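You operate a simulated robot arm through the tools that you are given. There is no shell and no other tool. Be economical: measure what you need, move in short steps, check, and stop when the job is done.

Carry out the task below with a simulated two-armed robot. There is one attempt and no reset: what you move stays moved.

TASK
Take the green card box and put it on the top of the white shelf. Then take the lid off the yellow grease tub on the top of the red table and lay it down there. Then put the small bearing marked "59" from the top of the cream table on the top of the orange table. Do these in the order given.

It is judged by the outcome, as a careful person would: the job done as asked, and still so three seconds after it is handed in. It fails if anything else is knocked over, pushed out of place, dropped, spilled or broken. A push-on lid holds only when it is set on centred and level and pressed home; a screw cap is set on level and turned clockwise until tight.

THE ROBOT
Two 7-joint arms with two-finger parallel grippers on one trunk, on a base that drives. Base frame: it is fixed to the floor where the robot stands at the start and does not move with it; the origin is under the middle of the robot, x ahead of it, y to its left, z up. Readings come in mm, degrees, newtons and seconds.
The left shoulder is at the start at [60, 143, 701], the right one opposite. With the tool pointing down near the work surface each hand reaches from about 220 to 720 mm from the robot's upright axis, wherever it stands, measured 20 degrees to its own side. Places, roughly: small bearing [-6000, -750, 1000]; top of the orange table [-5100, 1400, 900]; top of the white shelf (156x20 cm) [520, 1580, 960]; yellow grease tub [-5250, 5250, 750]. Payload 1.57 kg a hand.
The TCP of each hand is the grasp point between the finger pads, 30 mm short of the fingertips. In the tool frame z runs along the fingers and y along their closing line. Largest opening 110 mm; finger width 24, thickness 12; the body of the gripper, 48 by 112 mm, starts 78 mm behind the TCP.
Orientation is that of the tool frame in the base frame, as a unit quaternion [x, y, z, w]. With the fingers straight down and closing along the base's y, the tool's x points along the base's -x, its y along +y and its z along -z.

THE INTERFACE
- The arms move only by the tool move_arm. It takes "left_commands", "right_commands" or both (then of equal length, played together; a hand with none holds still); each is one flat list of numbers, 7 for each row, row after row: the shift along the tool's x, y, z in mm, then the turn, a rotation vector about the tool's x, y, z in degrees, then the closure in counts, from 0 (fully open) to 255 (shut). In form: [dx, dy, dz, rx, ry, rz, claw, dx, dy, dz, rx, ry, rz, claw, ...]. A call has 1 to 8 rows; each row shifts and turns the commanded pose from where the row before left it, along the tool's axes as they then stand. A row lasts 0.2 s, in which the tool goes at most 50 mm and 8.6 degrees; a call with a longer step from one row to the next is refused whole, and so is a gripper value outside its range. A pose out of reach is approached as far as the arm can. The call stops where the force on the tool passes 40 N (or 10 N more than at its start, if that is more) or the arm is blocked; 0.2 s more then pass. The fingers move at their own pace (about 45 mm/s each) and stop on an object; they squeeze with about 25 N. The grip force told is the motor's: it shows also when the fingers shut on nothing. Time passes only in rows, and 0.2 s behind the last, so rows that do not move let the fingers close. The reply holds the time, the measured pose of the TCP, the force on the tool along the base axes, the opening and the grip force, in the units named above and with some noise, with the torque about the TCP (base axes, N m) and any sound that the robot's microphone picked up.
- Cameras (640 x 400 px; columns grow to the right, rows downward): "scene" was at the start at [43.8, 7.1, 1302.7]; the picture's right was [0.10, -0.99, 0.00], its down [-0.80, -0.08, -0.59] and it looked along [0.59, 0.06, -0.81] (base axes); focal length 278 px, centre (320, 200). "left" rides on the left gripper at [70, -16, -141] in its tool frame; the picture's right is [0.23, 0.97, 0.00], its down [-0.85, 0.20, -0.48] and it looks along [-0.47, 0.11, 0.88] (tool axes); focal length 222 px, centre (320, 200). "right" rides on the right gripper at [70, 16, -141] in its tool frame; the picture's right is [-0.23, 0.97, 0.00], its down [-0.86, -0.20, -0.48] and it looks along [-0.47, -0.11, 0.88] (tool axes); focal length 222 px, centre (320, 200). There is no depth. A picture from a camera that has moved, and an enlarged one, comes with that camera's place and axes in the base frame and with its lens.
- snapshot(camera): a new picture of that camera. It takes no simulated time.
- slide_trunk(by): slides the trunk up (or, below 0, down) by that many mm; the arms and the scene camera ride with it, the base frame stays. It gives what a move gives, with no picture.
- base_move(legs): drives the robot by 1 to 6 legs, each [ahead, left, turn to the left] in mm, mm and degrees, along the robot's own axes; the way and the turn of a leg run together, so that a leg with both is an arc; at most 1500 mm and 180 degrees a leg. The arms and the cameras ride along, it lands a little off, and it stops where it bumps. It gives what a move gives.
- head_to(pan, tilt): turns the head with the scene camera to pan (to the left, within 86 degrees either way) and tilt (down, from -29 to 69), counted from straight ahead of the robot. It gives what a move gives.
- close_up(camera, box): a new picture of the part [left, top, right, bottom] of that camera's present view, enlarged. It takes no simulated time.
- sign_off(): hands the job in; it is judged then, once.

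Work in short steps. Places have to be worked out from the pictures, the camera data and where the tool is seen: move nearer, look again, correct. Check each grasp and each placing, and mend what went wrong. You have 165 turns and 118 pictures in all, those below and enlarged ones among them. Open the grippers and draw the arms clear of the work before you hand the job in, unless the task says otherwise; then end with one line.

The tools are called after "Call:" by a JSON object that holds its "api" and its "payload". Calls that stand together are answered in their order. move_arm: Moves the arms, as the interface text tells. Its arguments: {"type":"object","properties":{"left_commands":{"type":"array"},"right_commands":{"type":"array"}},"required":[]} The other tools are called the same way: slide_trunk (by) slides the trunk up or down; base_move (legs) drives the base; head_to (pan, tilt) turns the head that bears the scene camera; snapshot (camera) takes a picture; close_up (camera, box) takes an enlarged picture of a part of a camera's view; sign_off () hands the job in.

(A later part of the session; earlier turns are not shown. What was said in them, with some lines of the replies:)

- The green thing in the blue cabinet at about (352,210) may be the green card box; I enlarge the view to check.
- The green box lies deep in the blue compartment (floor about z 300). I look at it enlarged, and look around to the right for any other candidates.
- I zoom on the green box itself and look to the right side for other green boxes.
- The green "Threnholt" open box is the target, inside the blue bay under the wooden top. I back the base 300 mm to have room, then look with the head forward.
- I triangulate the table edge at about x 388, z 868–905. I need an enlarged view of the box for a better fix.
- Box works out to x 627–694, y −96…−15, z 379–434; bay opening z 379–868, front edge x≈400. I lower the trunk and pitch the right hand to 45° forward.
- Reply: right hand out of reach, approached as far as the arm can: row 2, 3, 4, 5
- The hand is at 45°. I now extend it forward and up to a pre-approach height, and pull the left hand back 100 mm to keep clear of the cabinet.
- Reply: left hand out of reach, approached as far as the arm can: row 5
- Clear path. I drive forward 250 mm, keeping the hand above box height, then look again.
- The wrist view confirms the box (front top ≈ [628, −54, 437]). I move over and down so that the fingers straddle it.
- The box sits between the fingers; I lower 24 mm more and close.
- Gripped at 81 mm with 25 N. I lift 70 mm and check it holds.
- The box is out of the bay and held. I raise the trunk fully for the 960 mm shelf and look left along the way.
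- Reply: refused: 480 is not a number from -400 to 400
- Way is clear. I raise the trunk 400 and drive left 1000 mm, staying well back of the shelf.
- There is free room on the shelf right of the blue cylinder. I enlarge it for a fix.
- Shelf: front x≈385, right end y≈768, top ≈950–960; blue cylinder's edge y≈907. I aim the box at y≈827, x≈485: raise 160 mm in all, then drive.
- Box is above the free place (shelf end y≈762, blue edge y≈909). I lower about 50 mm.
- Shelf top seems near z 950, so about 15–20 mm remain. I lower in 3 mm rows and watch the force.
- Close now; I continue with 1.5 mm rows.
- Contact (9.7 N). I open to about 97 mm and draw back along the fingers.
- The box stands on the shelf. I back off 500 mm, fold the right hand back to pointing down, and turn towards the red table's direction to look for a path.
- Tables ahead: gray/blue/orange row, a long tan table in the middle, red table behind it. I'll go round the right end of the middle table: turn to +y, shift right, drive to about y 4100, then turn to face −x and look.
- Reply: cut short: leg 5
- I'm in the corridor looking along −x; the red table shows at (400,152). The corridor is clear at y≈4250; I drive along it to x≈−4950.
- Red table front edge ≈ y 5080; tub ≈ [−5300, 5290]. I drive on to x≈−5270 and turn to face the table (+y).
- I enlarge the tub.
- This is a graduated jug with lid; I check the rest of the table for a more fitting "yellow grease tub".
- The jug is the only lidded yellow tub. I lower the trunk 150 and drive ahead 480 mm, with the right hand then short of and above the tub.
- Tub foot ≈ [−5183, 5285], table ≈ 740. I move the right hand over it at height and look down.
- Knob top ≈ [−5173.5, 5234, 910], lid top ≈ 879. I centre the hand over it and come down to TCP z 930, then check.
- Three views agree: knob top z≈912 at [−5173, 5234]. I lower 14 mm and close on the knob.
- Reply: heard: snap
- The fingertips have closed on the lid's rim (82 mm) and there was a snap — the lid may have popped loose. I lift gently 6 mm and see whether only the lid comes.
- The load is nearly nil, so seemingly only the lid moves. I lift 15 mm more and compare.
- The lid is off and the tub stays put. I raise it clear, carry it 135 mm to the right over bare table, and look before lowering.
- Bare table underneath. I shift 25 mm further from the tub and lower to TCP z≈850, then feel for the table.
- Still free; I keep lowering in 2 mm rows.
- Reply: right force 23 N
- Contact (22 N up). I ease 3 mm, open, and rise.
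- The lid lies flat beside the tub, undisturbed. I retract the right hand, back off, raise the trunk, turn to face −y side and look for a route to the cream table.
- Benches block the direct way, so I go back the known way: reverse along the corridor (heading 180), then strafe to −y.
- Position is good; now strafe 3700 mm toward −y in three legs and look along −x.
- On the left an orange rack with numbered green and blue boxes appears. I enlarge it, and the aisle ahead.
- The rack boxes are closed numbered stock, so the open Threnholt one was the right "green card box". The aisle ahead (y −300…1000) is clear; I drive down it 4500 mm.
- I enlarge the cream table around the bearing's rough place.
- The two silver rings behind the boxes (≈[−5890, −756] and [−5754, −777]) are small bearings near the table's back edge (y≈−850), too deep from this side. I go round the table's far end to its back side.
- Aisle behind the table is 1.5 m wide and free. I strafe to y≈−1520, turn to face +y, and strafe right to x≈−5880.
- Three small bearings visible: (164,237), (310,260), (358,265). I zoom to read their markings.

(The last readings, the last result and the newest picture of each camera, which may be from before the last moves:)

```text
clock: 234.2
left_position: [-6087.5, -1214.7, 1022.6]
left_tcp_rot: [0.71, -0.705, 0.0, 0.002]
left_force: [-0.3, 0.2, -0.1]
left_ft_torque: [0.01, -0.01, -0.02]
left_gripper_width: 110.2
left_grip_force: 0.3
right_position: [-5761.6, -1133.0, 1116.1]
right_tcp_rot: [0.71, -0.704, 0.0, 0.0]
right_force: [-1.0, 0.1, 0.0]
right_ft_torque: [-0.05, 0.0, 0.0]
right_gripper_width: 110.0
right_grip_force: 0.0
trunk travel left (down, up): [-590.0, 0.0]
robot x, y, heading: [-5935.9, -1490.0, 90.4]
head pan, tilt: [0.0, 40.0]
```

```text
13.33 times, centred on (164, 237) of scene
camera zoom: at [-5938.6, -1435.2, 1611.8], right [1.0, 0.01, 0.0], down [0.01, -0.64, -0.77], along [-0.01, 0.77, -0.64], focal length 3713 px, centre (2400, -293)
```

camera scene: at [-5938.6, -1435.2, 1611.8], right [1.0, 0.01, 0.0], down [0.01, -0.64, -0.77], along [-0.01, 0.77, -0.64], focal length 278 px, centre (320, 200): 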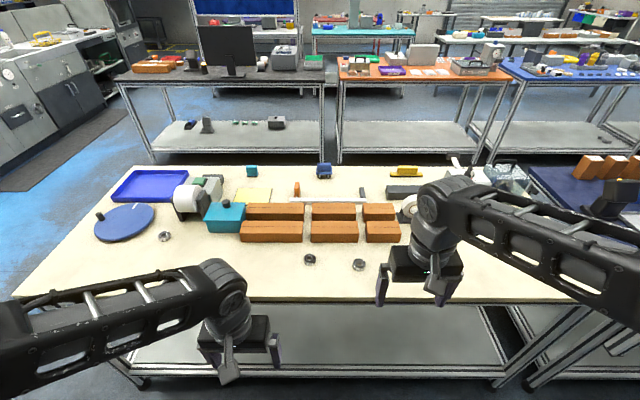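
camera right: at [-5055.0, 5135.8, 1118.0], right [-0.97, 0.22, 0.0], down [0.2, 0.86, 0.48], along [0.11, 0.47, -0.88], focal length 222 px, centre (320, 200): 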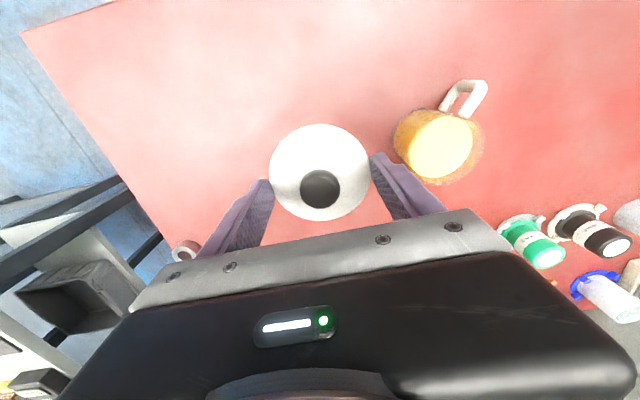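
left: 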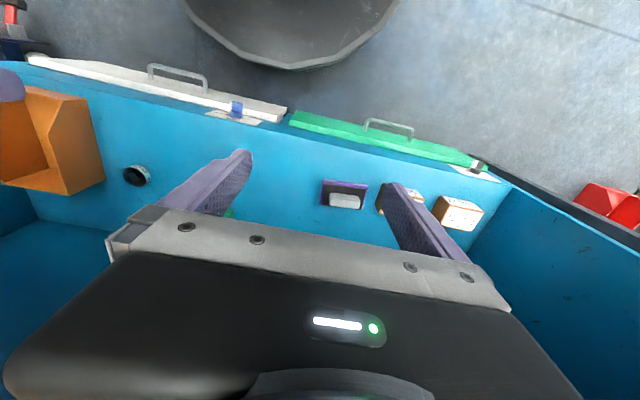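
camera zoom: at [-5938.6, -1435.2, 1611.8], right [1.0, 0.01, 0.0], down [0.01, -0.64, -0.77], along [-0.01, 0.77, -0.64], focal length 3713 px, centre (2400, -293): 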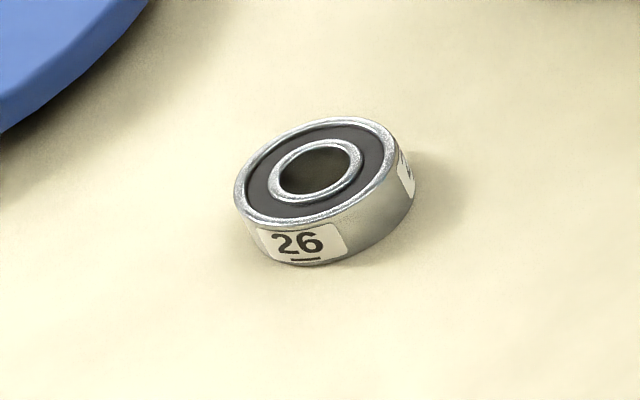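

Bearing "59" is the right one at (358,265) — about [−5813, −883], top z≈888. I lower the trunk 140, drive ahead 120 mm and view it with the right wrist camera.

Call:
{"api": "slide_trunk", "payload": {"by": -140}}

Call:
{"api": "base_move", "payload": {"legs": [[120, 0, 0]]}}

Call:
{"api": "snapshot", "payload": {"camera": "right"}}

Call:
{"api": "head_to", "payload": {"pan": -8, "tilt": 50}}

Call:
{"api": "snapshot", "payload": {"camera": "scene"}}

```text
clock: 235.9
left_position: [-6087.5, -1216.4, 882.5]
left_tcp_rot: [0.71, -0.705, 0.001, 0.003]
left_force: [-0.2, 0.5, -0.3]
left_ft_torque: [0.02, 0.01, -0.01]
left_gripper_width: 110.0
left_grip_force: 0.0
right_position: [-5762.4, -1133.7, 975.9]
right_tcp_rot: [0.71, -0.704, 0.0, 0.0]
right_force: [0.1, 0.3, 0.4]
right_ft_torque: [-0.01, -0.02, -0.02]
right_gripper_width: 110.2
right_grip_force: 0.0
trunk travel left (down, up): [-450.0, 140.0]
robot x, y, heading: [-5940.0, -1487.6, 90.4]
head pan, tilt: [0.0, 40.0]
```

```text
clock: 237.2
left_position: [-6087.9, -1094.2, 882.1]
left_tcp_rot: [0.709, -0.705, 0.001, 0.002]
left_force: [0.2, -0.1, 0.1]
left_ft_torque: [-0.06, 0.01, 0.01]
left_gripper_width: 110.0
left_grip_force: 0.0
right_position: [-5761.4, -1012.6, 976.1]
right_tcp_rot: [0.709, -0.705, 0.0, 0.0]
right_force: [-0.3, 0.8, -0.2]
right_ft_torque: [-0.03, 0.0, -0.01]
right_gripper_width: 110.1
right_grip_force: 0.2
trunk travel left (down, up): [-450.0, 140.0]
robot x, y, heading: [-5939.7, -1371.1, 90.5]
head pan, tilt: [0.0, 40.0]
```

```text
58 pictures are left
camera right: at [-5778.7, -1082.7, 1117.9], right [-0.98, 0.22, 0.0], down [0.19, 0.86, 0.48], along [0.11, 0.47, -0.88], focal length 222 px, centre (320, 200)
```

right: 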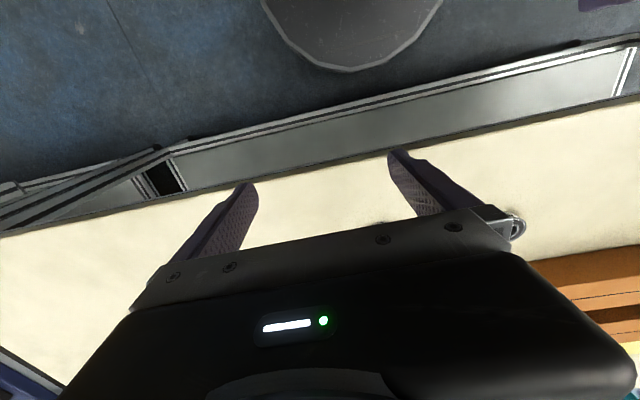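

```text
clock: 237.9
left_position: [-6087.6, -1095.1, 882.3]
left_tcp_rot: [0.709, -0.706, 0.0, 0.002]
left_force: [0.1, -0.7, -0.2]
left_ft_torque: [0.0, -0.02, 0.0]
left_gripper_width: 110.0
left_grip_force: 0.0
right_position: [-5763.3, -1013.6, 976.8]
right_tcp_rot: [0.709, -0.705, 0.0, 0.0]
right_force: [0.0, 0.3, 0.0]
right_ft_torque: [-0.01, 0.01, 0.02]
right_gripper_width: 109.9
right_grip_force: 0.1
trunk travel left (down, up): [-450.0, 140.0]
robot x, y, heading: [-5938.1, -1367.0, 90.5]
head pan, tilt: [-8.0, 50.0]
```

```text
57 pictures are left
camera scene: at [-5928.6, -1323.9, 1457.7], right [0.99, -0.13, 0.0], down [-0.1, -0.76, -0.64], along [0.09, 0.64, -0.77], focal length 278 px, centre (320, 200)
```

scene: 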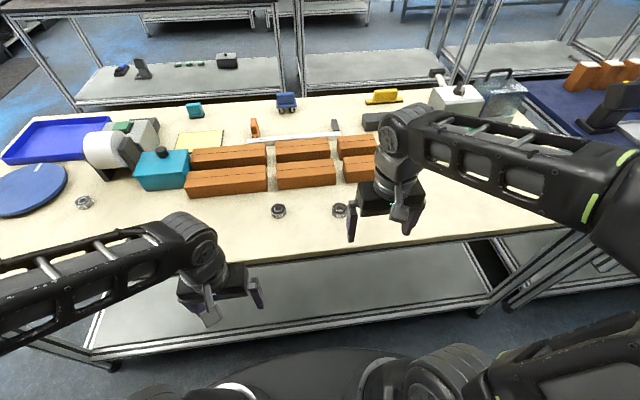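

Bearing "59" ≈ [−5815, −888]. I bring the right hand over it (staying at z 977) and raise the left hand clear of the table edge.

Call:
{"api": "move_arm", "payload": {"right_commands": [-30, 13, 0, 0, 0, 0, 0, -30, 13, 0, 0, 0, 0, 0, -30, 13, 0, 0, 0, 0, 0, -30, 13, 0, 0, 0, 0, 0], "left_commands": [0, 0, -25, 0, 0, 0, 0, 0, 0, -25, 0, 0, 0, 0, 0, 0, -25, 0, 0, 0, 0, 0, 0, -25, 0, 0, 0, 0]}}

Call:
{"api": "snapshot", "payload": {"camera": "right"}}

```text
clock: 238.9
left_position: [-6088.7, -1093.0, 982.1]
left_tcp_rot: [0.709, -0.706, 0.001, 0.001]
left_force: [0.0, -0.2, -0.8]
left_ft_torque: [-0.01, -0.01, 0.0]
left_gripper_width: 109.9
left_grip_force: 0.0
right_position: [-5813.2, -893.1, 976.1]
right_tcp_rot: [0.71, -0.704, 0.0, 0.001]
right_force: [-0.3, -0.2, 0.4]
right_ft_torque: [-0.03, 0.01, 0.0]
right_gripper_width: 110.1
right_grip_force: 0.0
trunk travel left (down, up): [-450.0, 140.0]
robot x, y, heading: [-5939.9, -1368.0, 90.6]
head pan, tilt: [-8.0, 50.0]
```

```text
56 pictures are left
camera right: at [-5829.0, -963.1, 1119.2], right [-0.98, 0.22, 0.0], down [0.19, 0.86, 0.48], along [0.11, 0.47, -0.88], focal length 222 px, centre (320, 200)
```

right: 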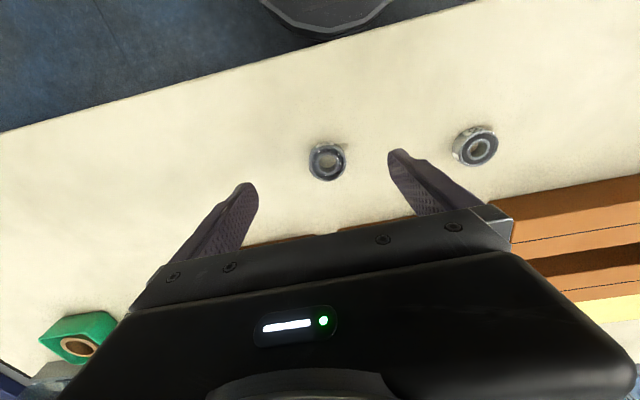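

Bearing appears at ≈[−5818, −877]. I shift over it, lower 40 mm and re-measure.

Call:
{"api": "move_arm", "payload": {"right_commands": [-16, 4, 0, 0, 0, 0, 0, 0, 0, 20, 0, 0, 0, 0, 0, 0, 20, 0, 0, 0, 0]}}

Call:
{"api": "snapshot", "payload": {"camera": "right"}}

Call:
{"api": "close_up", "payload": {"camera": "scene", "box": [280, 150, 440, 250]}}

```text
clock: 239.7
left_position: [-6087.1, -1093.5, 982.8]
left_tcp_rot: [0.709, -0.705, 0.001, 0.002]
left_force: [0.7, -0.4, -0.3]
left_ft_torque: [0.02, -0.03, -0.03]
left_gripper_width: 110.1
left_grip_force: 0.0
right_position: [-5818.3, -878.8, 937.1]
right_tcp_rot: [0.709, -0.705, 0.0, -0.002]
right_force: [0.3, 0.6, -0.4]
right_ft_torque: [0.01, 0.0, 0.01]
right_gripper_width: 110.1
right_grip_force: 0.1
trunk travel left (down, up): [-450.0, 140.0]
robot x, y, heading: [-5938.5, -1369.7, 90.7]
head pan, tilt: [-8.0, 50.0]
```

```text
55 pictures are left
camera right: at [-5834.3, -947.8, 1078.7], right [-0.98, 0.22, 0.0], down [0.19, 0.86, 0.48], along [0.11, 0.47, -0.88], focal length 222 px, centre (320, 200)
```

right: 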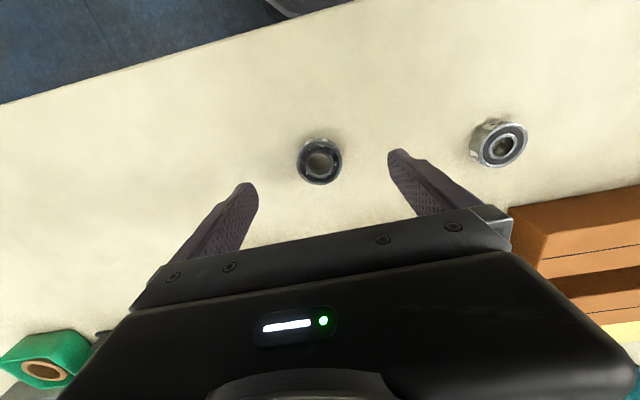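

```text
4.00 times, centred on (360, 200) of scene
camera zoom: at [-5928.5, -1323.9, 1457.6], right [0.99, -0.13, 0.0], down [-0.1, -0.76, -0.64], along [0.09, 0.64, -0.77], focal length 1114 px, centre (160, 200)
```

zoom: 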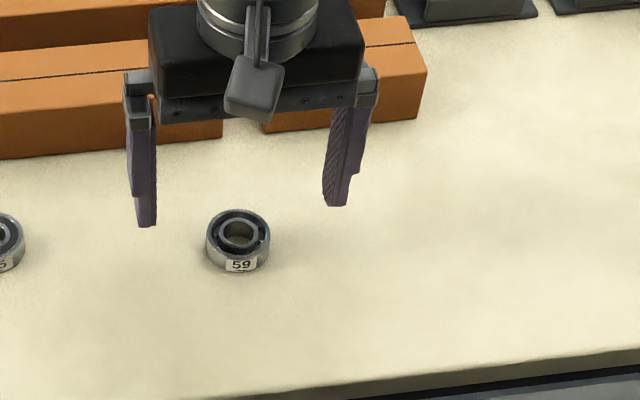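

Refined: bearing ≈ [−5819, −884], top z≈889. I correct 5 mm in y and lower 27 mm, then check.

Call:
{"api": "move_arm", "payload": {"right_commands": [5, 1, 0, 0, 0, 0, 0, 0, 0, 15, 0, 0, 0, 0, 0, 0, 12, 0, 0, 0, 0]}}

Call:
{"api": "snapshot", "payload": {"camera": "right"}}

Call:
{"api": "close_up", "payload": {"camera": "scene", "box": [280, 150, 440, 250]}}

```text
clock: 240.5
left_position: [-6088.0, -1093.4, 983.4]
left_tcp_rot: [0.708, -0.706, 0.001, 0.002]
left_force: [-0.1, -0.4, -0.1]
left_ft_torque: [0.04, 0.02, -0.01]
left_gripper_width: 110.0
left_grip_force: 0.1
right_position: [-5818.7, -883.4, 909.1]
right_tcp_rot: [0.71, -0.705, 0.0, -0.001]
right_force: [-1.0, 0.0, 0.1]
right_ft_torque: [-0.01, -0.02, 0.02]
right_gripper_width: 109.7
right_grip_force: 0.0
trunk travel left (down, up): [-450.0, 140.0]
robot x, y, heading: [-5939.9, -1367.4, 90.7]
head pan, tilt: [-8.0, 50.0]
```

```text
53 pictures are left
camera right: at [-5835.0, -953.5, 1051.2], right [-0.98, 0.22, 0.0], down [0.19, 0.86, 0.48], along [0.11, 0.47, -0.88], focal length 222 px, centre (320, 200)
```

right: 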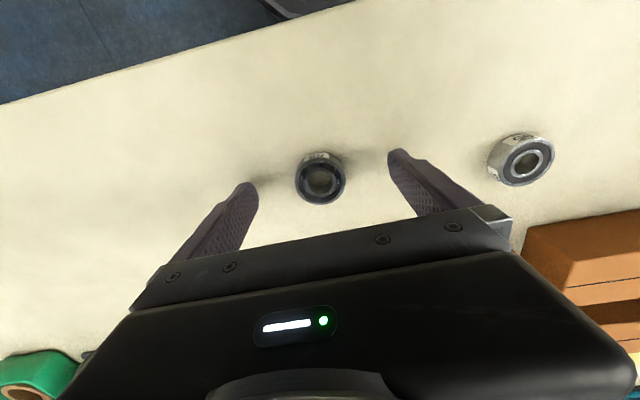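

```text
4.00 times, centred on (360, 200) of scene
camera zoom: at [-5928.6, -1323.9, 1457.6], right [0.99, -0.13, 0.0], down [-0.1, -0.76, -0.64], along [0.09, 0.64, -0.77], focal length 1114 px, centre (160, 200)
```

zoom: 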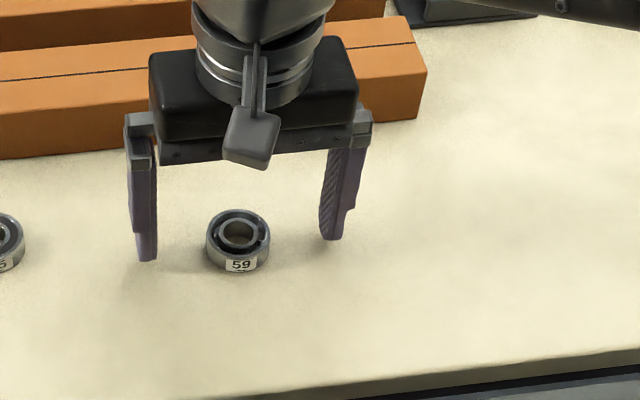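

Aligned within 2–3 mm. I lower 4 mm more and close on the bearing.

Call:
{"api": "move_arm", "payload": {"right_commands": [2, 0, 2, 0, 0, 0, 0, 0, 0, 2, 0, 0, 0, 0, 0, 0, 0, 0, 0, 0, 230, 0, 0, 0, 0, 0, 0, 230, 0, 0, 0, 0, 0, 0, 230, 0, 0, 0, 0, 0, 0, 230, 0, 0, 0, 0, 0, 0, 230]}}

Call:
{"api": "snapshot", "payload": {"camera": "right"}}

```text
clock: 242.1
left_position: [-6088.4, -1093.5, 982.1]
left_tcp_rot: [0.709, -0.705, 0.001, 0.001]
left_force: [0.9, 0.8, -0.1]
left_ft_torque: [0.01, -0.02, -0.02]
left_gripper_width: 109.9
left_grip_force: 0.0
right_position: [-5819.1, -886.5, 906.2]
right_tcp_rot: [0.71, -0.704, 0.0, 0.0]
right_force: [0.4, 0.8, -0.1]
right_ft_torque: [-0.03, -0.04, 0.06]
right_gripper_width: 41.0
right_grip_force: 22.4
trunk travel left (down, up): [-450.0, 140.0]
robot x, y, heading: [-5936.8, -1370.3, 90.5]
head pan, tilt: [-8.0, 50.0]
```

```text
51 pictures are left
camera right: at [-5836.0, -955.5, 1047.5], right [-0.98, 0.22, 0.0], down [0.19, 0.86, 0.48], along [0.11, 0.47, -0.88], focal length 222 px, centre (320, 200)
```

right: 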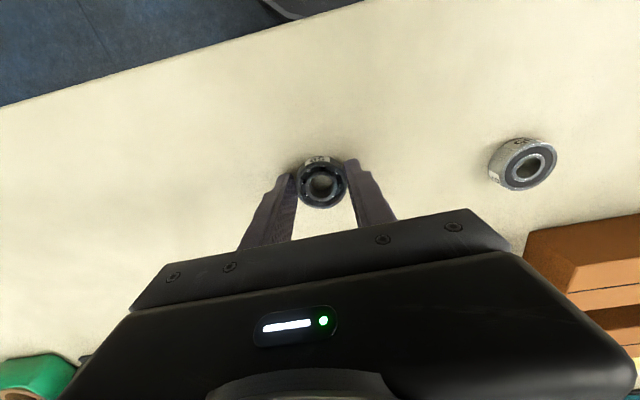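

Gripped at 41 mm. I lift 90 mm and check.

Call:
{"api": "move_arm", "payload": {"right_commands": [0, 0, -10, 0, 0, 0, 235, 0, 0, -20, 0, 0, 0, 235, 0, 0, -30, 0, 0, 0, 235, 0, 0, -30, 0, 0, 0, 235]}}

Call:
{"api": "close_up", "payload": {"camera": "scene", "box": [280, 130, 440, 230]}}

```text
clock: 243.1
left_position: [-6087.4, -1093.2, 983.5]
left_tcp_rot: [0.709, -0.705, 0.001, 0.002]
left_force: [-0.2, -0.1, -0.9]
left_ft_torque: [-0.02, -0.01, -0.01]
left_gripper_width: 110.0
left_grip_force: 0.1
right_position: [-5820.6, -886.1, 996.3]
right_tcp_rot: [0.71, -0.704, 0.0, -0.001]
right_force: [-0.2, -0.1, -0.4]
right_ft_torque: [0.01, -0.02, 0.01]
right_gripper_width: 40.7
right_grip_force: 25.0
trunk travel left (down, up): [-450.0, 140.0]
robot x, y, heading: [-5942.1, -1365.2, 90.3]
head pan, tilt: [-8.0, 50.0]
```

```text
4.00 times, centred on (360, 180) of scene
camera zoom: at [-5928.6, -1324.1, 1457.6], right [0.99, -0.13, 0.0], down [-0.1, -0.76, -0.64], along [0.09, 0.64, -0.77], focal length 1114 px, centre (160, 280)
```

zoom: 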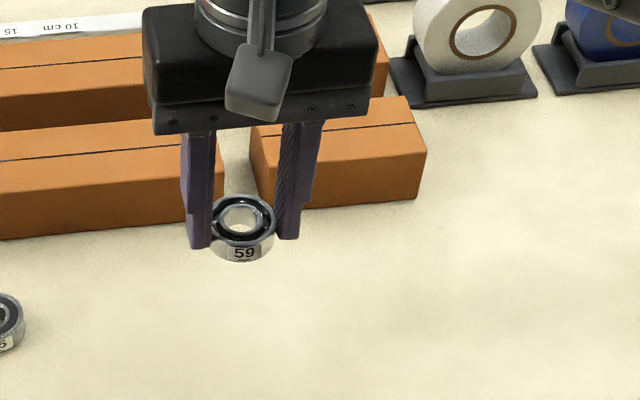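

"59" is held. I retract the hand, raise the trunk, and return the same way keeping heading +y: left, ahead, then right along the aisle to the orange table.

Call:
{"api": "move_arm", "payload": {"right_commands": [35, -10, 0, 0, 0, 0, 235, 35, -10, 0, 0, 0, 0, 235, 40, -10, 0, 0, 0, 0, 235]}}

Call:
{"api": "slide_trunk", "payload": {"by": 130}}

Call:
{"api": "base_move", "payload": {"legs": [[-130, 0, 0], [0, 1480, 0], [1500, 0, 0], [170, 0, 0]]}}

Call:
{"api": "head_to", "payload": {"pan": -60, "tilt": 20}}

Call:
{"api": "snapshot", "payload": {"camera": "scene"}}

```text
clock: 243.9
left_position: [-6087.1, -1093.6, 983.3]
left_tcp_rot: [0.709, -0.706, 0.0, 0.001]
left_force: [-0.1, -0.1, -0.1]
left_ft_torque: [0.04, -0.01, -0.01]
left_gripper_width: 109.9
left_grip_force: 0.0
right_position: [-5791.0, -996.6, 994.8]
right_tcp_rot: [0.709, -0.705, 0.0, 0.001]
right_force: [-0.3, 0.3, -0.2]
right_ft_torque: [0.0, -0.01, 0.01]
right_gripper_width: 40.7
right_grip_force: 24.9
trunk travel left (down, up): [-450.0, 140.0]
robot x, y, heading: [-5938.0, -1368.2, 90.3]
head pan, tilt: [-8.0, 50.0]
```

```text
clock: 245.5
left_position: [-6087.7, -1091.8, 1113.5]
left_tcp_rot: [0.709, -0.705, 0.0, 0.001]
left_force: [0.3, -0.2, 0.0]
left_ft_torque: [-0.02, 0.0, -0.01]
left_gripper_width: 110.2
left_grip_force: 0.0
right_position: [-5790.5, -995.9, 1125.3]
right_tcp_rot: [0.709, -0.705, 0.001, 0.0]
right_force: [-0.4, -0.1, -1.1]
right_ft_torque: [0.0, -0.02, -0.01]
right_gripper_width: 40.6
right_grip_force: 24.9
trunk travel left (down, up): [-580.0, 10.0]
robot x, y, heading: [-5937.6, -1373.8, 90.2]
head pan, tilt: [-8.0, 50.0]
```

```text
clock: 261.8
left_position: [-7607.2, 439.7, 1113.2]
left_tcp_rot: [0.718, -0.696, 0.002, 0.002]
left_force: [0.2, 0.2, -0.4]
left_ft_torque: [0.0, 0.03, 0.03]
left_gripper_width: 110.1
left_grip_force: 0.0
right_position: [-7312.6, 545.3, 1124.2]
right_tcp_rot: [0.718, -0.696, 0.0, 0.0]
right_force: [0.7, 0.5, -1.1]
right_ft_torque: [-0.04, -0.04, 0.01]
right_gripper_width: 40.6
right_grip_force: 25.2
trunk travel left (down, up): [-580.0, 10.0]
robot x, y, heading: [-7451.8, 165.0, 91.9]
head pan, tilt: [-8.0, 50.0]
```

```text
clock: 263.0
left_position: [-7607.4, 438.8, 1113.8]
left_tcp_rot: [0.718, -0.696, 0.0, 0.002]
left_force: [0.0, 0.8, -0.6]
left_ft_torque: [-0.01, -0.03, 0.02]
left_gripper_width: 110.2
left_grip_force: 0.1
right_position: [-7312.5, 544.5, 1125.8]
right_tcp_rot: [0.718, -0.696, 0.0, 0.0]
right_force: [-0.3, -0.1, -0.3]
right_ft_torque: [-0.03, 0.02, -0.01]
right_gripper_width: 40.7
right_grip_force: 25.5
trunk travel left (down, up): [-580.0, 10.0]
robot x, y, heading: [-7454.5, 167.0, 91.6]
head pan, tilt: [-60.0, 20.0]
```

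```text
49 pictures are left
camera scene: at [-7371.4, 184.2, 1633.2], right [0.53, -0.85, 0.0], down [-0.29, -0.18, -0.94], along [0.8, 0.5, -0.34], focal length 278 px, centre (320, 200)
```

scene: 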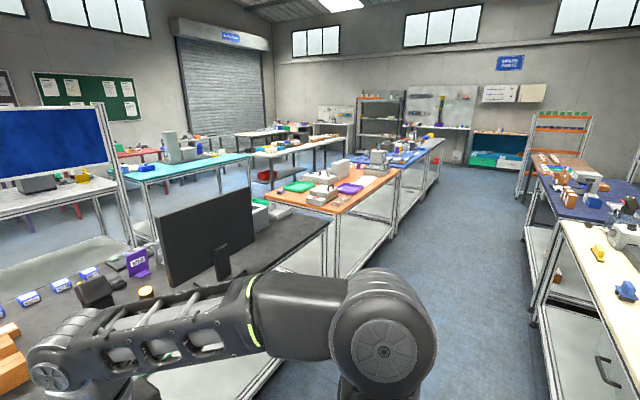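

Aisle clear. I trim the heading and strafe right 2300 mm to stand before the orange table.

Call:
{"api": "base_move", "payload": {"legs": [[0, 0, -1.7], [0, -1500, 0], [0, -800, 0]]}}

Call:
{"api": "head_to", "payload": {"pan": 0, "tilt": 35}}

Call:
{"api": "snapshot", "payload": {"camera": "scene"}}

```text
clock: 274.7
left_position: [-5288.6, 445.3, 1113.6]
left_tcp_rot: [0.708, -0.706, 0.001, 0.002]
left_force: [0.2, -0.5, -0.6]
left_ft_torque: [-0.03, 0.01, 0.04]
left_gripper_width: 109.8
left_grip_force: 0.0
right_position: [-4990.6, 539.6, 1124.9]
right_tcp_rot: [0.709, -0.705, 0.0, 0.0]
right_force: [-0.3, 0.0, -1.3]
right_ft_torque: [0.0, 0.02, 0.0]
right_gripper_width: 40.4
right_grip_force: 24.9
trunk travel left (down, up): [-580.0, 10.0]
robot x, y, heading: [-5142.8, 169.6, 90.3]
head pan, tilt: [-60.0, 20.0]
```

```text
clock: 276.0
left_position: [-5288.7, 444.0, 1113.2]
left_tcp_rot: [0.708, -0.706, 0.001, 0.003]
left_force: [0.4, 0.0, -0.4]
left_ft_torque: [-0.01, 0.0, -0.01]
left_gripper_width: 110.2
left_grip_force: 0.0
right_position: [-4990.2, 539.8, 1124.0]
right_tcp_rot: [0.709, -0.705, 0.001, -0.001]
right_force: [-0.5, -0.1, -0.7]
right_ft_torque: [0.0, -0.03, 0.02]
right_gripper_width: 40.7
right_grip_force: 25.5
trunk travel left (down, up): [-580.0, 10.0]
robot x, y, heading: [-5142.3, 164.9, 90.1]
head pan, tilt: [0.0, 35.0]
```

```text
48 pictures are left
camera scene: at [-5140.7, 224.1, 1609.4], right [1.0, 0.0, 0.0], down [0.0, -0.57, -0.82], along [0.0, 0.82, -0.57], focal length 278 px, centre (320, 200)
```

scene: 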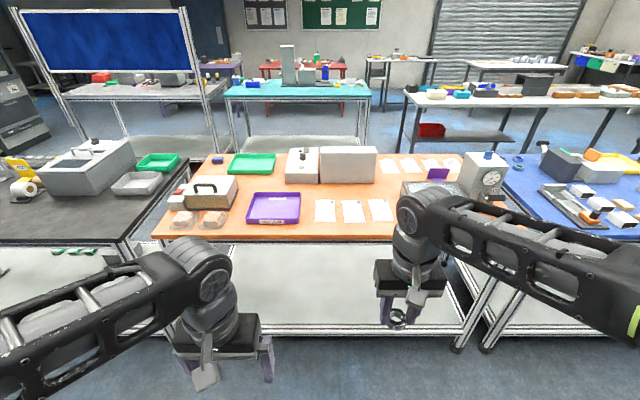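

Orange table front edge y≈1001; bare strip before the white cards (y 1001–1089) and no items there around x≈−5060. I drive ahead 390, lower the trunk 100 and look closer.

Call:
{"api": "base_move", "payload": {"legs": [[390, 0, 0]]}}

Call:
{"api": "slide_trunk", "payload": {"by": -90}}

Call:
{"api": "head_to", "payload": {"pan": -5, "tilt": 50}}

Call:
{"api": "snapshot", "payload": {"camera": "scene"}}

Call:
{"api": "snapshot", "payload": {"camera": "right"}}

```text
clock: 278.4
left_position: [-5292.1, 827.4, 1112.4]
left_tcp_rot: [0.708, -0.706, 0.001, 0.002]
left_force: [0.8, -0.1, 0.0]
left_ft_torque: [-0.02, 0.03, -0.02]
left_gripper_width: 109.7
left_grip_force: 0.0
right_position: [-4993.0, 924.7, 1125.1]
right_tcp_rot: [0.709, -0.705, 0.0, 0.0]
right_force: [-0.2, -0.2, 0.3]
right_ft_torque: [-0.02, -0.03, 0.0]
right_gripper_width: 40.7
right_grip_force: 24.6
trunk travel left (down, up): [-580.0, 10.0]
robot x, y, heading: [-5141.7, 549.8, 90.2]
head pan, tilt: [0.0, 35.0]
```

```text
clock: 279.7
left_position: [-5290.5, 827.6, 1022.5]
left_tcp_rot: [0.708, -0.706, 0.0, 0.002]
left_force: [-0.7, -0.9, 0.0]
left_ft_torque: [0.0, 0.0, 0.0]
left_gripper_width: 109.9
left_grip_force: 0.0
right_position: [-4993.1, 925.3, 1033.6]
right_tcp_rot: [0.709, -0.706, 0.0, 0.0]
right_force: [0.3, -0.3, -1.5]
right_ft_torque: [-0.02, 0.02, 0.01]
right_gripper_width: 40.6
right_grip_force: 24.9
trunk travel left (down, up): [-490.0, 100.0]
robot x, y, heading: [-5141.9, 545.9, 90.4]
head pan, tilt: [0.0, 35.0]
```

```text
clock: 280.4
left_position: [-5290.3, 827.1, 1022.0]
left_tcp_rot: [0.708, -0.706, 0.0, 0.002]
left_force: [-0.7, 0.0, 0.0]
left_ft_torque: [0.02, -0.01, -0.02]
left_gripper_width: 110.2
left_grip_force: 0.1
right_position: [-4993.2, 923.8, 1034.7]
right_tcp_rot: [0.708, -0.706, 0.0, 0.0]
right_force: [-0.8, 0.2, -1.5]
right_ft_torque: [0.05, -0.03, 0.0]
right_gripper_width: 40.6
right_grip_force: 24.6
trunk travel left (down, up): [-490.0, 100.0]
robot x, y, heading: [-5143.6, 550.4, 90.2]
head pan, tilt: [-5.0, 50.0]
```

```text
47 pictures are left
camera scene: at [-5135.8, 596.1, 1497.7], right [1.0, -0.08, 0.0], down [-0.06, -0.76, -0.64], along [0.05, 0.64, -0.77], focal length 278 px, centre (320, 200)
```

scene: 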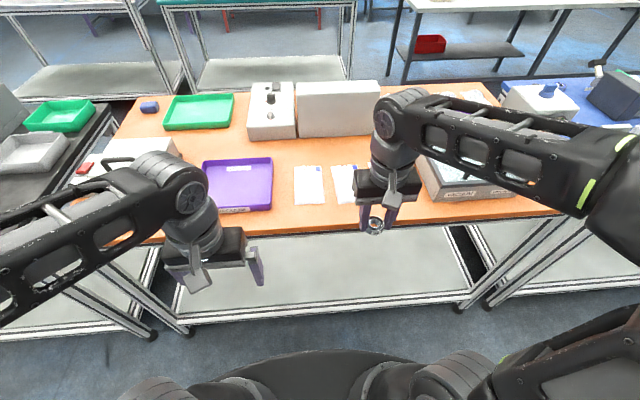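

```text
46 pictures are left
camera right: at [-5009.5, 854.3, 1177.0], right [-0.97, 0.22, 0.0], down [0.2, 0.86, 0.48], along [0.11, 0.47, -0.88], focal length 222 px, centre (320, 200)
```

right: 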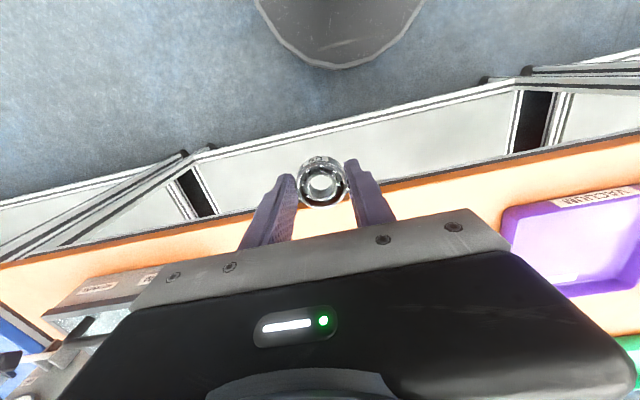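

Spot chosen: x≈−5060, y≈1046, clear of cards (y≥1087) and edge (1003). I move the hand above it, then lower most of the way.

Call:
{"api": "move_arm", "payload": {"right_commands": [-40, 22, 0, 0, 0, 0, 235, -40, 22, 0, 0, 0, 0, 235, -41, 23, 0, 0, 0, 0, 235, 0, 0, 20, 0, 0, 0, 235, 0, 0, 20, 0, 0, 0, 235]}}

Call:
{"api": "snapshot", "payload": {"camera": "right"}}

Call:
{"api": "close_up", "payload": {"camera": "scene", "box": [260, 140, 420, 240]}}

```text
clock: 281.6
left_position: [-5292.5, 826.2, 1022.2]
left_tcp_rot: [0.708, -0.706, 0.001, 0.001]
left_force: [-0.2, 0.7, 0.3]
left_ft_torque: [0.06, -0.03, -0.01]
left_gripper_width: 110.0
left_grip_force: 0.1
right_position: [-5060.3, 1046.8, 992.3]
right_tcp_rot: [0.709, -0.706, 0.0, 0.0]
right_force: [-0.1, 0.5, -1.6]
right_ft_torque: [-0.02, -0.01, 0.0]
right_gripper_width: 40.5
right_grip_force: 24.7
trunk travel left (down, up): [-490.0, 100.0]
robot x, y, heading: [-5139.9, 545.8, 90.2]
head pan, tilt: [-5.0, 50.0]
```

```text
45 pictures are left
camera right: at [-5077.1, 976.6, 1135.3], right [-0.97, 0.22, 0.0], down [0.2, 0.86, 0.48], along [0.11, 0.47, -0.88], focal length 222 px, centre (320, 200)
```

right: 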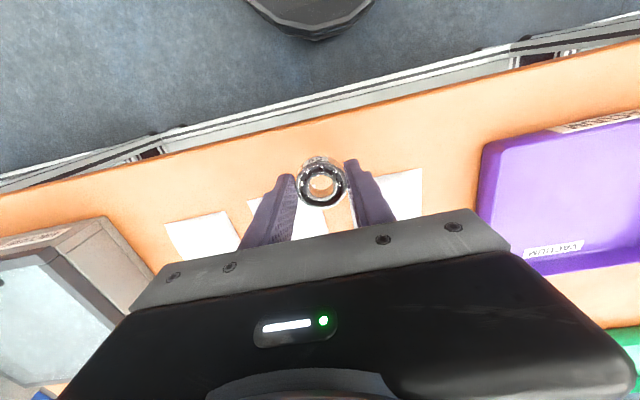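

```text
4.00 times, centred on (340, 190) of scene
camera zoom: at [-5135.9, 596.6, 1497.6], right [1.0, -0.08, 0.0], down [-0.06, -0.76, -0.64], along [0.05, 0.64, -0.77], focal length 1114 px, centre (240, 240)
```

zoom: 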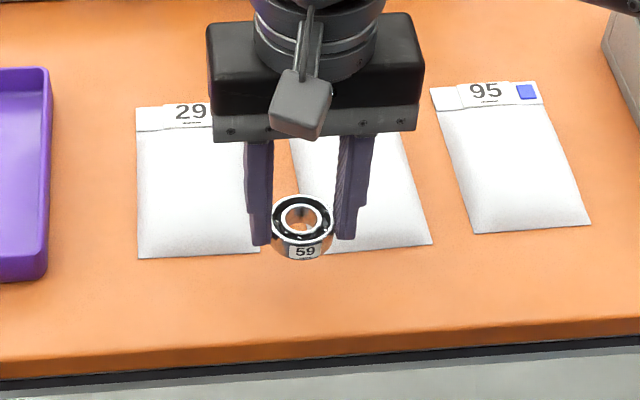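

The bearing will land mid-strip between bags and edge. I lower 48 mm, then feel down slowly.

Call:
{"api": "move_arm", "payload": {"right_commands": [0, 0, 24, 0, 0, 0, 235, 0, 0, 24, 0, 0, 0, 235]}}

Call:
{"api": "snapshot", "payload": {"camera": "right"}}

Call:
{"api": "close_up", "payload": {"camera": "scene", "box": [260, 140, 420, 240]}}

```text
clock: 282.2
left_position: [-5291.5, 827.1, 1023.1]
left_tcp_rot: [0.709, -0.706, 0.0, 0.001]
left_force: [0.3, -0.9, -0.5]
left_ft_torque: [0.0, 0.04, -0.03]
left_gripper_width: 109.9
left_grip_force: 0.0
right_position: [-5060.9, 1045.8, 946.0]
right_tcp_rot: [0.709, -0.705, 0.0, 0.001]
right_force: [0.8, 0.2, -0.9]
right_ft_torque: [-0.01, 0.06, 0.01]
right_gripper_width: 40.5
right_grip_force: 24.9
trunk travel left (down, up): [-490.0, 100.0]
robot x, y, heading: [-5141.8, 546.4, 90.3]
head pan, tilt: [-5.0, 50.0]
```

```text
43 pictures are left
camera right: at [-5076.7, 975.7, 1088.6], right [-0.97, 0.22, 0.0], down [0.2, 0.86, 0.48], along [0.11, 0.47, -0.88], focal length 222 px, centre (320, 200)
```

right: 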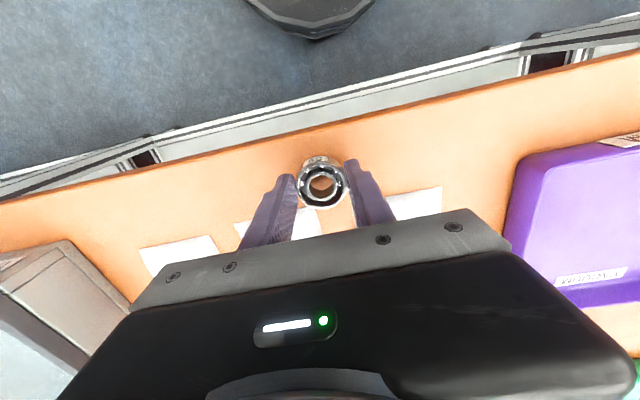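

```text
4.00 times, centred on (340, 190) of scene
camera zoom: at [-5135.8, 596.3, 1497.6], right [1.0, -0.08, 0.0], down [-0.06, -0.76, -0.64], along [0.05, 0.64, -0.77], focal length 1114 px, centre (240, 240)
```

zoom: 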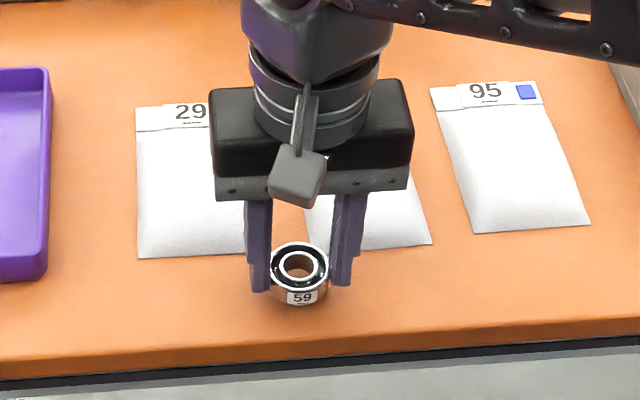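

Now feel down in 2 mm rows.

Call:
{"api": "move_arm", "payload": {"right_commands": [0, 0, 2.5, 0, 0, 0, 235, 0, 0, 2.5, 0, 0, 0, 235, 0, 0, 2.5, 0, 0, 0, 235, 0, 0, 2.5, 0, 0, 0, 235, 0, 0, 2, 0, 0, 0, 235]}}

```text
clock: 283.4
left_position: [-5290.8, 825.9, 1024.2]
left_tcp_rot: [0.708, -0.706, 0.0, 0.001]
left_force: [-0.5, -0.2, 0.2]
left_ft_torque: [0.02, 0.0, 0.0]
left_gripper_width: 110.0
left_grip_force: 0.0
right_position: [-5061.0, 1045.7, 936.3]
right_tcp_rot: [0.709, -0.705, -0.001, -0.002]
right_force: [1.8, -1.6, 13.6]
right_ft_torque: [-0.25, -0.07, 0.0]
right_gripper_width: 40.3
right_grip_force: 24.6
trunk travel left (down, up): [-490.0, 100.0]
robot x, y, heading: [-5144.7, 549.4, 90.1]
head pan, tilt: [-5.0, 50.0]
```

Contact (13.6 N). I ease 2 mm, open partly, then rise straight up.

Call:
{"api": "move_arm", "payload": {"right_commands": [0, 0, -1.5, 0, 0, 0, 235, 0, 0, 0, 0, 0, 0, 105, 0, 0, 0, 0, 0, 0, 105, 0, 0, 0, 0, 0, 0, 105, 0, 0, -15, 0, 0, 0, 105, 0, 0, -30, 0, 0, 0, 105, 0, 0, -40, 0, 0, 0, 105]}}

Call:
{"api": "close_up", "payload": {"camera": "scene", "box": [260, 140, 420, 240]}}

```text
clock: 285.0
left_position: [-5290.1, 826.2, 1022.5]
left_tcp_rot: [0.709, -0.706, 0.001, 0.002]
left_force: [-0.1, -0.1, 0.2]
left_ft_torque: [-0.01, 0.01, -0.01]
left_gripper_width: 109.8
left_grip_force: 0.1
right_position: [-5059.3, 1045.8, 1022.4]
right_tcp_rot: [0.709, -0.705, 0.0, 0.0]
right_force: [0.2, -0.9, -0.3]
right_ft_torque: [-0.02, 0.01, -0.01]
right_gripper_width: 64.4
right_grip_force: 0.1
trunk travel left (down, up): [-490.0, 100.0]
robot x, y, heading: [-5144.7, 548.8, 90.3]
head pan, tilt: [-5.0, 50.0]
```

```text
4.00 times, centred on (340, 190) of scene
camera zoom: at [-5135.9, 595.7, 1497.6], right [1.0, -0.08, 0.0], down [-0.06, -0.76, -0.64], along [0.05, 0.64, -0.77], focal length 1114 px, centre (240, 240)
```

zoom: 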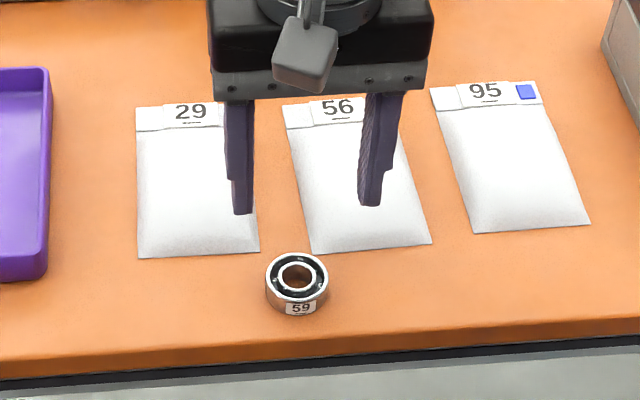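

Bearing "59" rests flat on the orange table. I open fully, draw the arm back, and back the base off.

Call:
{"api": "move_arm", "payload": {"right_commands": [40, -10, -10, 0, 0, 0, 60, 40, -10, -10, 0, 0, 0, 0, 40, -10, 0, 0, 0, 0, 0]}}

Call:
{"api": "base_move", "payload": {"legs": [[-250, 0, 0]]}}

Call:
{"api": "snapshot", "payload": {"camera": "scene"}}

```text
clock: 285.8
left_position: [-5291.1, 826.6, 1023.2]
left_tcp_rot: [0.709, -0.706, 0.0, 0.001]
left_force: [-0.4, 0.2, -0.5]
left_ft_torque: [0.02, 0.02, 0.03]
left_gripper_width: 109.9
left_grip_force: 0.0
right_position: [-5028.9, 923.3, 1043.0]
right_tcp_rot: [0.709, -0.705, -0.001, 0.0]
right_force: [0.2, -0.4, 0.3]
right_ft_torque: [0.02, -0.02, -0.03]
right_gripper_width: 110.4
right_grip_force: 0.0
trunk travel left (down, up): [-490.0, 100.0]
robot x, y, heading: [-5141.1, 548.7, 90.0]
head pan, tilt: [-5.0, 50.0]
```

```text
clock: 287.7
left_position: [-5289.2, 572.0, 1023.2]
left_tcp_rot: [0.709, -0.706, 0.0, 0.002]
left_force: [-0.3, -1.0, -0.1]
left_ft_torque: [0.03, 0.01, -0.01]
left_gripper_width: 110.0
left_grip_force: 0.0
right_position: [-5028.4, 670.7, 1042.5]
right_tcp_rot: [0.71, -0.705, -0.001, -0.001]
right_force: [-0.3, -0.1, 0.2]
right_ft_torque: [0.02, 0.05, -0.03]
right_gripper_width: 110.0
right_grip_force: 0.0
trunk travel left (down, up): [-490.0, 100.0]
robot x, y, heading: [-5141.2, 295.9, 90.3]
head pan, tilt: [-5.0, 50.0]
```

```text
40 pictures are left
camera scene: at [-5134.7, 341.7, 1497.7], right [1.0, -0.08, 0.0], down [-0.06, -0.76, -0.64], along [0.05, 0.64, -0.77], focal length 278 px, centre (320, 200)
```

scene: 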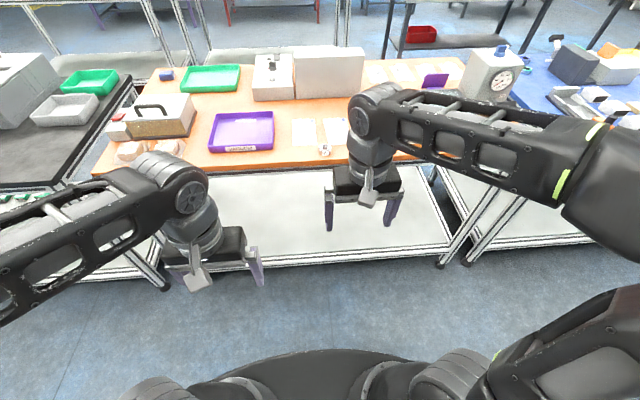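

All three placements are done, both grippers are open, and the arms are clear. I hand the job in.

Call:
{"api": "sign_off", "payload": {}}

```text
The job is handed in.
```

All three parts are done in order: the green card box is on top of the white shelf, the yellow grease tub's lid lies on the red table beside the tub, and bearing "59" is on top of the orange table; one base move was cut short on the way to the red table, and I did not find out why.
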